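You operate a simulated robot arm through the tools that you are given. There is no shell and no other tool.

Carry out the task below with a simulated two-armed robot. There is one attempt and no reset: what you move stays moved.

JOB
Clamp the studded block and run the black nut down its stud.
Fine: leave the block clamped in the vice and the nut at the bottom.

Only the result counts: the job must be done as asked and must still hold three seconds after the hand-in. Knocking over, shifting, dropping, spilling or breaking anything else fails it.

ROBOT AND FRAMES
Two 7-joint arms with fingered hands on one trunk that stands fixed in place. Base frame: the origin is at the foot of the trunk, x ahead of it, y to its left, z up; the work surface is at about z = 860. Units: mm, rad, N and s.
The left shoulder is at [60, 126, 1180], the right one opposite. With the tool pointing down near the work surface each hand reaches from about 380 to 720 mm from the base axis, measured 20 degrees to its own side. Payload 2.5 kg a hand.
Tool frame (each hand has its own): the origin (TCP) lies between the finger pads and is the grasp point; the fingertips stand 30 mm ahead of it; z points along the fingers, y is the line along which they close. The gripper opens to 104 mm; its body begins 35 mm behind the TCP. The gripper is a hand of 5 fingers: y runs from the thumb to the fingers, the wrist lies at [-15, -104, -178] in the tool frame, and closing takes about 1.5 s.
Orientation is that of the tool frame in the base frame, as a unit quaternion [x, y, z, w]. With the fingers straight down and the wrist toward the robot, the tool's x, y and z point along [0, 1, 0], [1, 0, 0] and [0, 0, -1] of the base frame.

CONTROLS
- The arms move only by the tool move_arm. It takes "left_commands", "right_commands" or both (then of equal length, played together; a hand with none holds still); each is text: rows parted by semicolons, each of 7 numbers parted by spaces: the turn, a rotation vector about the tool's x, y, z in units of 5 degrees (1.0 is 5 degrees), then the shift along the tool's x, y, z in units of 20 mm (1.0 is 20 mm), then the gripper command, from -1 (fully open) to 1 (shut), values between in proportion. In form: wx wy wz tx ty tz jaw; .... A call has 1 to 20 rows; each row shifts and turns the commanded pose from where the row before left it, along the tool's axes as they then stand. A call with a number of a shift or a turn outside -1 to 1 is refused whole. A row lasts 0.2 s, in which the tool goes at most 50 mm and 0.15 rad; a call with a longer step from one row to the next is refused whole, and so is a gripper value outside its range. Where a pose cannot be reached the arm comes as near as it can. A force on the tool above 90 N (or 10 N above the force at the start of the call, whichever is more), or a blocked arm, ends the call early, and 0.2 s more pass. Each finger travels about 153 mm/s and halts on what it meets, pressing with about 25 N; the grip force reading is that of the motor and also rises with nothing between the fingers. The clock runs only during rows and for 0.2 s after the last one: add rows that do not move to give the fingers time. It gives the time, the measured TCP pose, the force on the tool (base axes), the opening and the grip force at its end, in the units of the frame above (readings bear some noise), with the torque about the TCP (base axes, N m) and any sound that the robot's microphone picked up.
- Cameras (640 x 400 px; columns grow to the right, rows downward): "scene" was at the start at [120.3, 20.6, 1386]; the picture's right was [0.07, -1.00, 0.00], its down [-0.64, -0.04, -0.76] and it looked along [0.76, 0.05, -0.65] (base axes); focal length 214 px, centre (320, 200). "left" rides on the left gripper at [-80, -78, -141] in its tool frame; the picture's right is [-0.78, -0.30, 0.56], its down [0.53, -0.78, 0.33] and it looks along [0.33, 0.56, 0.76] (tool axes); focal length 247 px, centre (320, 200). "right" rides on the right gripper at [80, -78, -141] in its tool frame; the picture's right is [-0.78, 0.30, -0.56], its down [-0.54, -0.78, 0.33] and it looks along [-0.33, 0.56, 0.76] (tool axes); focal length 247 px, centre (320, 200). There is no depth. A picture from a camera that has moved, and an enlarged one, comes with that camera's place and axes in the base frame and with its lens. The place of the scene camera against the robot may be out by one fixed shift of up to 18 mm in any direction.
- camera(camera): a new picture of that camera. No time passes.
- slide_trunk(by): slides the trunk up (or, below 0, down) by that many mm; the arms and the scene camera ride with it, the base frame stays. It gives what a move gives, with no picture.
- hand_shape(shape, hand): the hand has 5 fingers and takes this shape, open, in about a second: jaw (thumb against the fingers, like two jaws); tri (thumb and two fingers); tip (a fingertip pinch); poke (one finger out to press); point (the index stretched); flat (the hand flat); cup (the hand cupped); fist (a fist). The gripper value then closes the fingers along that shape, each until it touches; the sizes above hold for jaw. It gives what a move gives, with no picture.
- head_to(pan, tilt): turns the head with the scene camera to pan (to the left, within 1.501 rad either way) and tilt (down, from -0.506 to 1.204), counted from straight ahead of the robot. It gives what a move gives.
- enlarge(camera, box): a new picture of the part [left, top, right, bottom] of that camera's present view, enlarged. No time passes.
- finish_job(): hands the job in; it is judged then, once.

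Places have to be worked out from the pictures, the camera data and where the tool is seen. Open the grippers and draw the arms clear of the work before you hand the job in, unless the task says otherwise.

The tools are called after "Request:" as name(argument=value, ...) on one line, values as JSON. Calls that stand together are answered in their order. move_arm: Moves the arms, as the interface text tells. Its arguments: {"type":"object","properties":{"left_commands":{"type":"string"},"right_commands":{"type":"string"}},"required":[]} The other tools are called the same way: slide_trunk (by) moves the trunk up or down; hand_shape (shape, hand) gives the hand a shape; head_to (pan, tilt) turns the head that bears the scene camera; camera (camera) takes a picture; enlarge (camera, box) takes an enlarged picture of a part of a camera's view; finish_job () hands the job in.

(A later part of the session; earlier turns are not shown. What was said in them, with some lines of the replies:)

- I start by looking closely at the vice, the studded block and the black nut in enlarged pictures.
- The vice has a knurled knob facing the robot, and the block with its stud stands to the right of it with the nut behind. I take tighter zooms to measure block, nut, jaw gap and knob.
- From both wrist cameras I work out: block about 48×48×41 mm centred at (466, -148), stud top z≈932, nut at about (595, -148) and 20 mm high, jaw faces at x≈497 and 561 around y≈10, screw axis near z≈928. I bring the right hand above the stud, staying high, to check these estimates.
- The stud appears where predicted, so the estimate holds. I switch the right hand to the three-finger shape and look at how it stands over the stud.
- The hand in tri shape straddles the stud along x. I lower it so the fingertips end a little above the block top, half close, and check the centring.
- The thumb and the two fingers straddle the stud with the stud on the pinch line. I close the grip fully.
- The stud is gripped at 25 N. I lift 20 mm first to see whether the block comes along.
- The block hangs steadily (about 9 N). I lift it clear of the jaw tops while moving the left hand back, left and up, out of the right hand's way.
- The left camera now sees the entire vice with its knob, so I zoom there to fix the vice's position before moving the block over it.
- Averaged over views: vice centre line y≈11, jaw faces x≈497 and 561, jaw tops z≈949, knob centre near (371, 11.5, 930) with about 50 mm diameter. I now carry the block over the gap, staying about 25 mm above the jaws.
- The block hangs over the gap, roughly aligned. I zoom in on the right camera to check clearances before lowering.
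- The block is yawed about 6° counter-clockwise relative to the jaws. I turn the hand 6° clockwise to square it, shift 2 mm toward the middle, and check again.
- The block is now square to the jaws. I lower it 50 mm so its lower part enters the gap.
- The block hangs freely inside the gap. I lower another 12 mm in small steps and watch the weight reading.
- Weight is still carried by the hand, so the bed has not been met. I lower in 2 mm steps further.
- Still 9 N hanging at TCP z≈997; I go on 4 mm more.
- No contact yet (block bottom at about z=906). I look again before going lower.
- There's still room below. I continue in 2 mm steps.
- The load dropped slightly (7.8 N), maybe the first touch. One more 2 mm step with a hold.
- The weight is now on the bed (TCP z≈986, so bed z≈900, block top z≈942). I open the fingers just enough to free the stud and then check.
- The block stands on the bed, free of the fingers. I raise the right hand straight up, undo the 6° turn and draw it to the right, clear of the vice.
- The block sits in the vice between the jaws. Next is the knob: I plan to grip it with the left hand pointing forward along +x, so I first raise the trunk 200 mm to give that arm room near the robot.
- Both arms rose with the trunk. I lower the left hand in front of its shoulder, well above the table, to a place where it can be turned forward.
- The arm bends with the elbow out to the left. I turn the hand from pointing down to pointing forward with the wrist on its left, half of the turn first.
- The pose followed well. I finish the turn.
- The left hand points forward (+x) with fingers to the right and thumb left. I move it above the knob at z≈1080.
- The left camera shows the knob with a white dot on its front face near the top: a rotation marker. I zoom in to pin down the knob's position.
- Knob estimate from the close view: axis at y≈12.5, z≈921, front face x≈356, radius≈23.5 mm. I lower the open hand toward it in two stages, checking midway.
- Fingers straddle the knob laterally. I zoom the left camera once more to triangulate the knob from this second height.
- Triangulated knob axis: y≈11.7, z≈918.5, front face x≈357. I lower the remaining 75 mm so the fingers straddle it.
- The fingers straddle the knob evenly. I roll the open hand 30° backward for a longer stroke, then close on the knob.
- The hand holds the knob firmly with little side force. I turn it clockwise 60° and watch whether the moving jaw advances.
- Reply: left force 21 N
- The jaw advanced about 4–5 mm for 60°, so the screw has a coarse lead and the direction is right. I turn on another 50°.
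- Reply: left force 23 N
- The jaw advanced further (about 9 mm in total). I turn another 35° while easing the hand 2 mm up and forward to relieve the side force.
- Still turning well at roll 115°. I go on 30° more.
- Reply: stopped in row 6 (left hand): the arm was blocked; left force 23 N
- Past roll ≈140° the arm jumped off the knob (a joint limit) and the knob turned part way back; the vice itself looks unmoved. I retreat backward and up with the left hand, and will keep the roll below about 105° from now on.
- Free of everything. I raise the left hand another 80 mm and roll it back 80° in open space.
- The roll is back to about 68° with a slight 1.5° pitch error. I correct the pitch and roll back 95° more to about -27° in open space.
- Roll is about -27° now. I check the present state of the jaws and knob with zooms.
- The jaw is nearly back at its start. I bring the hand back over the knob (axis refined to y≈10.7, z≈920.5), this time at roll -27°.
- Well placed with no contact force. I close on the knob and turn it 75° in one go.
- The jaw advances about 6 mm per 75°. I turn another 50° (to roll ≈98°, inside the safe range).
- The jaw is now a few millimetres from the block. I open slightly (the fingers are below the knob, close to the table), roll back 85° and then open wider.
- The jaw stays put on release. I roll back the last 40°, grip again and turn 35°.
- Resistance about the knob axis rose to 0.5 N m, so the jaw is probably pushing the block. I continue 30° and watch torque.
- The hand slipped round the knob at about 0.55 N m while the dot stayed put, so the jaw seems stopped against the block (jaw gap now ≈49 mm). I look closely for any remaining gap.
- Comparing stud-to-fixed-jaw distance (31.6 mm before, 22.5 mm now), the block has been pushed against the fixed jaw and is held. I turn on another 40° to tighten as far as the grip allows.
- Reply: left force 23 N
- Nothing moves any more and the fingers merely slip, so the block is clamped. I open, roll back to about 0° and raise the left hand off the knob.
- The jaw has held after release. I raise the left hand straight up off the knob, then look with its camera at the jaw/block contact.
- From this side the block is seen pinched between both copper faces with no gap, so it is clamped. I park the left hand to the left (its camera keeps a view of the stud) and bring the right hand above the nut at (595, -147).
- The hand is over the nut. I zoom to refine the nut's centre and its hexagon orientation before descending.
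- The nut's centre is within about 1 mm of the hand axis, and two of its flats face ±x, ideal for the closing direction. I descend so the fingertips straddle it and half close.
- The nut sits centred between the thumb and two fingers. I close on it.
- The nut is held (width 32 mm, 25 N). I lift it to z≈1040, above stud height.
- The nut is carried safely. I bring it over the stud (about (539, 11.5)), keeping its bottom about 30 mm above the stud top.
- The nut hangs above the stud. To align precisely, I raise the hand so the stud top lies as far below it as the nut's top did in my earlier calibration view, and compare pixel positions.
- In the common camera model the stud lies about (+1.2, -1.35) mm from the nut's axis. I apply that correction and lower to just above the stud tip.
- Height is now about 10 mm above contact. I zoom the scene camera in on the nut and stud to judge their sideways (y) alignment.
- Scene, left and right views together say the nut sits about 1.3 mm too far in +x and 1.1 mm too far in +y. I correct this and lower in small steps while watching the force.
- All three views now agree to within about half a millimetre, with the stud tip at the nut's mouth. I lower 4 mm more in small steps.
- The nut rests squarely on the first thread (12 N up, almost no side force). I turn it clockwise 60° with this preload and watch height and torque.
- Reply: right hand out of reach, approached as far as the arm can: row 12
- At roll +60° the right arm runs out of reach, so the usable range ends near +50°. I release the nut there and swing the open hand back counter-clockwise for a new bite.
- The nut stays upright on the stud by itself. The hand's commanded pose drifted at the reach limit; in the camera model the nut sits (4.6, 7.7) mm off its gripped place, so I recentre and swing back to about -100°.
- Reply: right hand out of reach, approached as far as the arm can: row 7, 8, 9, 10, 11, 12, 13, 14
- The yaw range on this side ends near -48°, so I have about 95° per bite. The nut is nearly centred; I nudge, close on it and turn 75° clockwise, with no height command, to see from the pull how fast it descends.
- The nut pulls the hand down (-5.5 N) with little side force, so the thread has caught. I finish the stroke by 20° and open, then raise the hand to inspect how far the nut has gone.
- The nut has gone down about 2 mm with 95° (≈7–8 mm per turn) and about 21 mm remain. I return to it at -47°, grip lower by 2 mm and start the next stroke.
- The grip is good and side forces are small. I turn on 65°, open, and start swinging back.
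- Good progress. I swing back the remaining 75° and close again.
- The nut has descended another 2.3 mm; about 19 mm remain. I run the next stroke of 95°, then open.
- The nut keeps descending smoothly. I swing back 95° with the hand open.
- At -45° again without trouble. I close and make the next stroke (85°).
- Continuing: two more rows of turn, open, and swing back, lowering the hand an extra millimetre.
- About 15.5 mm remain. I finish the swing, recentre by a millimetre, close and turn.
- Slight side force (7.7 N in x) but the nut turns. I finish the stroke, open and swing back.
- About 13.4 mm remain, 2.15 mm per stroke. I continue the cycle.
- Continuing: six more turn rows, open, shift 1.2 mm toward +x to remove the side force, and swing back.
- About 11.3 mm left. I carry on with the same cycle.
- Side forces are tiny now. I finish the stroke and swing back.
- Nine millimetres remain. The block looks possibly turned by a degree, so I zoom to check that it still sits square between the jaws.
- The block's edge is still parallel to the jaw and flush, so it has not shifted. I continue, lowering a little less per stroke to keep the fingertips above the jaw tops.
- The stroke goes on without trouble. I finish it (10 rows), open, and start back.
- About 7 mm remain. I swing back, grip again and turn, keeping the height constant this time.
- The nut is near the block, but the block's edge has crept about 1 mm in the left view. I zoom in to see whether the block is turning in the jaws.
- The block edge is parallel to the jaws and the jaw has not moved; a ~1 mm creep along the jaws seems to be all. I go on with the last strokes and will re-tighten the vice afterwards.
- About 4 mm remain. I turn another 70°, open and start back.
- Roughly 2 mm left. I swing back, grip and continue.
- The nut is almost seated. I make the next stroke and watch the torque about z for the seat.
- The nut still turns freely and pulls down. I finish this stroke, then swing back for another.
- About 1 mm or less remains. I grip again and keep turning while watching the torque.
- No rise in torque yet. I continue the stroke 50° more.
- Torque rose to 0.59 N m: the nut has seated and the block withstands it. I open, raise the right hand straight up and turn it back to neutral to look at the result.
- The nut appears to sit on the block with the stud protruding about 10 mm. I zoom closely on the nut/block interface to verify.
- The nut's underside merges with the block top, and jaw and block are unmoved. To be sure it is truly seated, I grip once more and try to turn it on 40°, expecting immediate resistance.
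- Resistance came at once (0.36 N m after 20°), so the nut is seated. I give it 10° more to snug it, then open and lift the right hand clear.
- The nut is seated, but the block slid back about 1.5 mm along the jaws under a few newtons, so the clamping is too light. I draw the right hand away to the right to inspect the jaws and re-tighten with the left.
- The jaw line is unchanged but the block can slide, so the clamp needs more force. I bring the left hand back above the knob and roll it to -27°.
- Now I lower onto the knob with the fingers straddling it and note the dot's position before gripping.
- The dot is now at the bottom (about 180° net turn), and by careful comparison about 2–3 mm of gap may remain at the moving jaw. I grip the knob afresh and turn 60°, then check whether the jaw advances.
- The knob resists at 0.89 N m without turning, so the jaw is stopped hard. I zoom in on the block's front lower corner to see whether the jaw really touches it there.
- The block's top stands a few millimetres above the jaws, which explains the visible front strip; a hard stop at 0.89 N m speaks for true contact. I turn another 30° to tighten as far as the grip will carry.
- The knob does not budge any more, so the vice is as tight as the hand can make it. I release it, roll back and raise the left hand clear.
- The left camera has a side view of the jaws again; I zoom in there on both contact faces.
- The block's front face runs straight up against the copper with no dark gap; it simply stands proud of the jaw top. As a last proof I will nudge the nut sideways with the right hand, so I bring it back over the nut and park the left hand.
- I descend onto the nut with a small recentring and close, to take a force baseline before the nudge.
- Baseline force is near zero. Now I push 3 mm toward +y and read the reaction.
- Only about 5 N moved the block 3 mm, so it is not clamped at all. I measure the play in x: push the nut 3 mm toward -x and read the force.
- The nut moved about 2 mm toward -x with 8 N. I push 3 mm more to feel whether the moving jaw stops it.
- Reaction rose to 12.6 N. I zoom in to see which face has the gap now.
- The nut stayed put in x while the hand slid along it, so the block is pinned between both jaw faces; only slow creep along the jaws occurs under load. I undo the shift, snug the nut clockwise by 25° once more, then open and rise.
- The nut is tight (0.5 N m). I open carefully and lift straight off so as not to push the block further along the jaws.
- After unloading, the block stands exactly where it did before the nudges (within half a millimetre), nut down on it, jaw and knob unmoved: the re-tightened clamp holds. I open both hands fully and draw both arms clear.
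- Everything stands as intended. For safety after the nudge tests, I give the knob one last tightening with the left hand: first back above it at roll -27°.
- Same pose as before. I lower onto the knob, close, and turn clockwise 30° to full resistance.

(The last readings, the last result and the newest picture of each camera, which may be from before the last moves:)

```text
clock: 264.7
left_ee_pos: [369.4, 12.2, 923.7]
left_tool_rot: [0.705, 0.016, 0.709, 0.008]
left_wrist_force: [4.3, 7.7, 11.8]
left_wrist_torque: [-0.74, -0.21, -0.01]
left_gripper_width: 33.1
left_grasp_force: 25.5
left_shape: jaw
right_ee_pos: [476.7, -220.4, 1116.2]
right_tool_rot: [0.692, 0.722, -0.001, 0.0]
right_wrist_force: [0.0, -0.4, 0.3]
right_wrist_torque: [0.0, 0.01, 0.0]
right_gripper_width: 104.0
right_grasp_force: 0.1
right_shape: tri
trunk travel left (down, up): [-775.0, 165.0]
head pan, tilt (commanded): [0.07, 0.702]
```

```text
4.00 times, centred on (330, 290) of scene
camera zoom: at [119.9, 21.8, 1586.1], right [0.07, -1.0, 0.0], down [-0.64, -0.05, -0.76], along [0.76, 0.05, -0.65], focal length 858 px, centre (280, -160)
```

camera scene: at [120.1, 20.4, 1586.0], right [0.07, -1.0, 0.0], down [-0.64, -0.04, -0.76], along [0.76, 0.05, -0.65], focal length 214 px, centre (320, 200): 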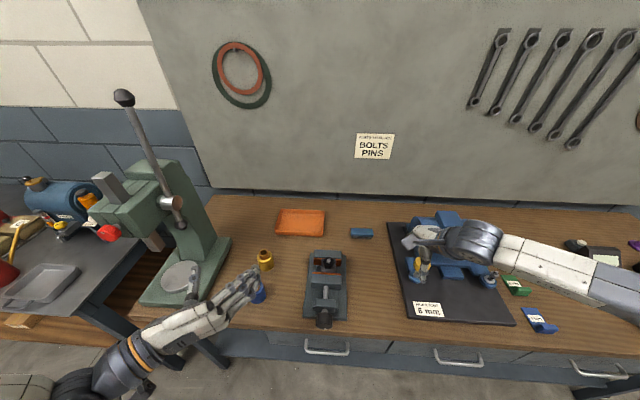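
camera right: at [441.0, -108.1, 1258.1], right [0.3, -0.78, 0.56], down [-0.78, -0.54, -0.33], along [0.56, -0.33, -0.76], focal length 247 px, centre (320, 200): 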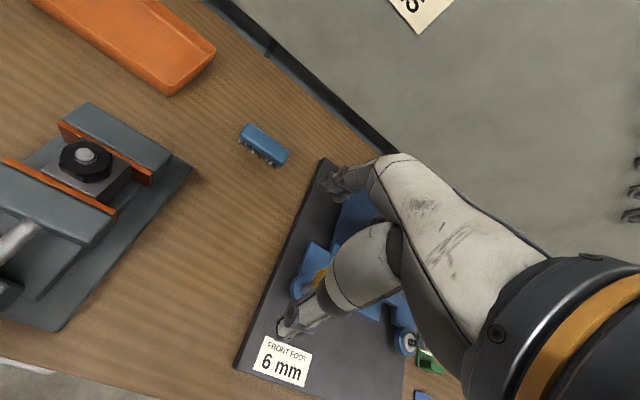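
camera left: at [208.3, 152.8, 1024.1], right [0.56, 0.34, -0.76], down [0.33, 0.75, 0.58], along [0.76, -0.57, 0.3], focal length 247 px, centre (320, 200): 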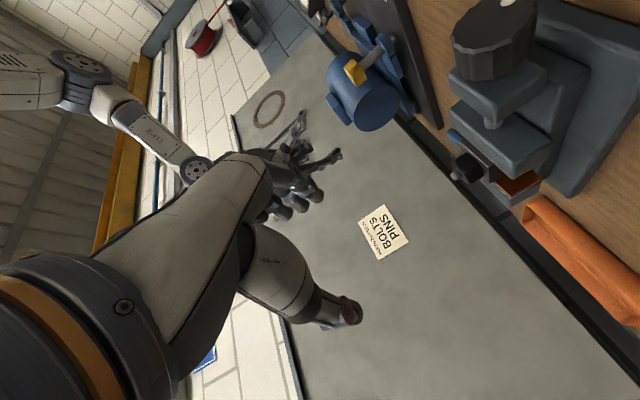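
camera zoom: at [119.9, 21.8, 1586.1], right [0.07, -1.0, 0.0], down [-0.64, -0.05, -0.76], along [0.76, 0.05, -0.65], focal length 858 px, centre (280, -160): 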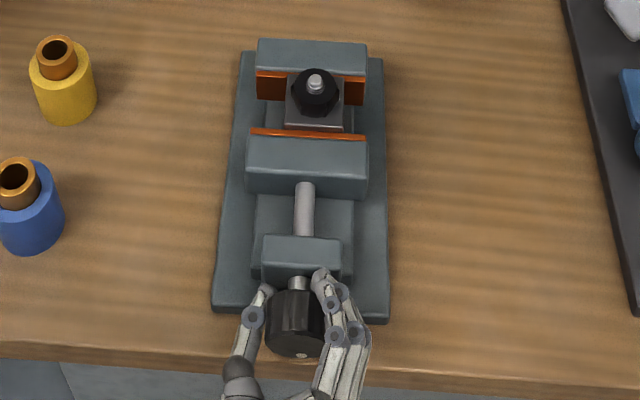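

Tight at 0.74 N m. I open straight outward without any back-rotation and lift the left hand away.

Request:
move_arm(left_commands="0 0 0 0 0 0 -0.2; 0 0 0 0 0 0 -0.6; 0 0 0 0 0 0 -0.6; 0 0 0 0.5 0 0 -0.6; 0 0 0 0.8 0 0 -0.6; 0 0 0 0.8 0 0 -0.6; 0 0 0 0.8 0 0 -0.6; 0 0 0 0.8 0 0 -0.6; 0 0 0 0.8 0 0 -0.6; 0 0 0 0.8 0 0 -0.6; 0 0 0 0.8 -0.8 -0.3 -0.6; 0 0 0 0.8 -0.8 -0.3 -0.7; 0 0 0 0.8 -0.8 -0.3 -0.8; 0 0 0 0.8 -0.8 -0.3 -0.9; 0 0 0 0.8 -0.8 -0.3 -1; 0 0 0 0.8 -0.8 -0.3 -1; 0 0 0 0.5 -0.8 -0.3 -1; 0 0 0 0.5 -0.8 -0.3 -1; 0 0 0 0 -0.8 0 -1; 0 0 0 0 0 0 -1")

Request:
camera(camera="scene")

Request:
enlarge(camera="scene", box=[300, 240, 360, 340])

Request:
enlarge(camera="scene", box=[318, 256, 346, 280])

Request:
enlarge(camera="left", box=[430, 60, 540, 160])

```text
clock: 268.9
left_ee_pos: [319.3, 162.2, 1137.2]
left_tool_rot: [0.707, 0.012, 0.707, 0.009]
left_wrist_force: [-0.1, -0.7, 0.5]
left_wrist_torque: [0.03, 0.03, 0.0]
left_gripper_width: 103.5
left_grasp_force: 0.1
left_shape: jaw
right_ee_pos: [476.7, -223.6, 1115.6]
right_tool_rot: [0.692, 0.722, 0.0, 0.0]
right_wrist_force: [-0.8, 0.3, -0.1]
right_wrist_torque: [0.01, 0.02, -0.01]
right_gripper_width: 103.9
right_grasp_force: 0.0
right_shape: tri
trunk travel left (down, up): [-775.0, 165.0]
head pan, tilt (commanded): [0.07, 0.702]
```

```text
taken
camera scene: at [120.2, 20.5, 1586.0], right [0.07, -1.0, 0.0], down [-0.64, -0.04, -0.76], along [0.76, 0.05, -0.65], focal length 214 px, centre (320, 200)
```

scene: 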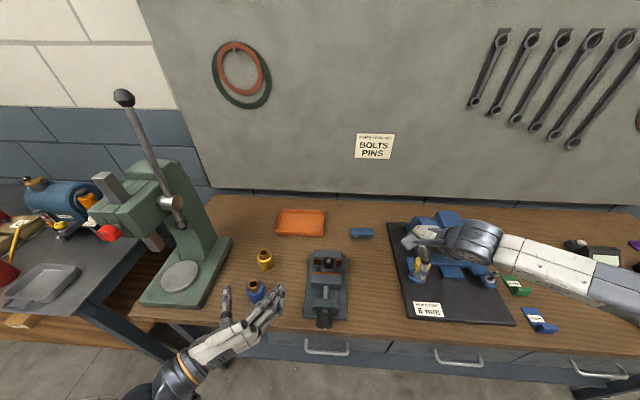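

```text
4.00 times, centred on (330, 290) of scene
camera zoom: at [120.2, 20.5, 1586.0], right [0.07, -1.0, 0.0], down [-0.64, -0.04, -0.76], along [0.76, 0.05, -0.65], focal length 858 px, centre (280, -160)
```

zoom: 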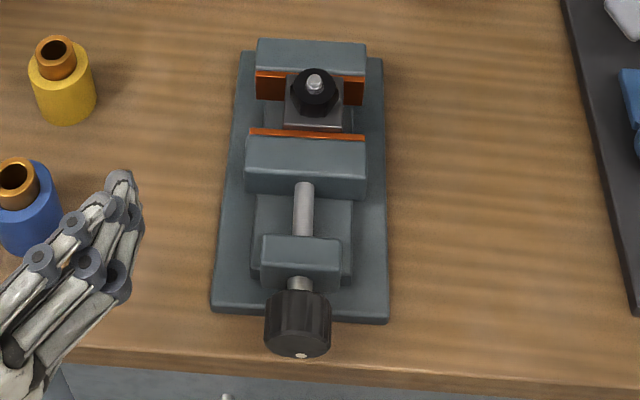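

```text
16.00 times, centred on (332, 268) of scene
camera zoom: at [120.2, 20.5, 1586.0], right [0.07, -1.0, 0.0], down [-0.64, -0.04, -0.76], along [0.76, 0.05, -0.65], focal length 3432 px, centre (128, -888)
```

zoom: 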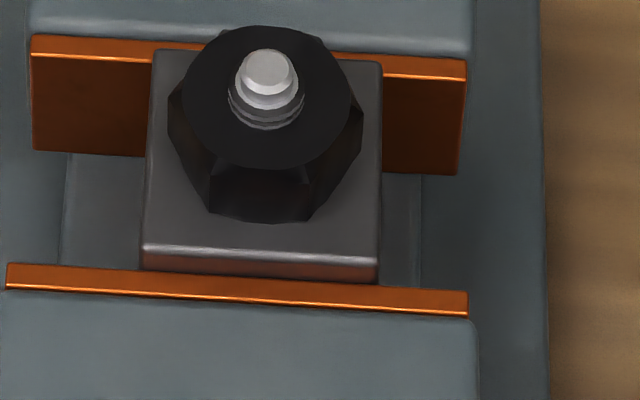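

```text
4.00 times, centred on (485, 110) of left
camera zoom: at [178.9, 236.3, 1053.8], right [0.56, 0.27, -0.78], down [0.33, 0.79, 0.51], along [0.76, -0.54, 0.35], focal length 988 px, centre (-340, 560)
```

zoom: 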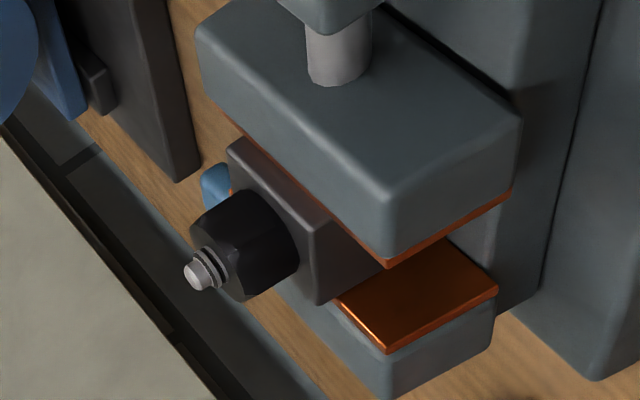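

The block sits pinned between both copper jaw faces, the nut is down on its top face, and both hands are open and clear with nothing else disturbed. I hand the job in.

Request:
finish_job()

```text
The job is handed in.
```

The block is clamped in the vice and the black nut is run down its stud to the block face. I've handed the job in and don't have the verdict.

- **Nut:** it met firm resistance at the bottom, about 0.5 to 0.6 N·m. That came back at once each time I gripped it again, and close views show no gap under it.
- **Clamp:** my first tightening was too light, because the block shifted about 2 mm along the jaws while I was snugging the nut. I tightened the knob twice more, to about 0.9 and then 0.7 N·m, which is as much as the hand's grip could hold.
- **Remaining doubt:** a sideways push of about 5 N between those two tightenings still moved the block a couple of millimetres along the jaws. It was back within about half a millimetre once I let go. It did not move across the jaws when I pushed with about 12 N. I did not push it again after the last tightening.
- **Slip on the way:** early on, the left arm hit a joint limit and came off the knob, turning it partly back. The vice itself did not move, and I redid that turn.

Both hands are open and clear of the work. I saw nothing else shifted or knocked over in the final pictures.
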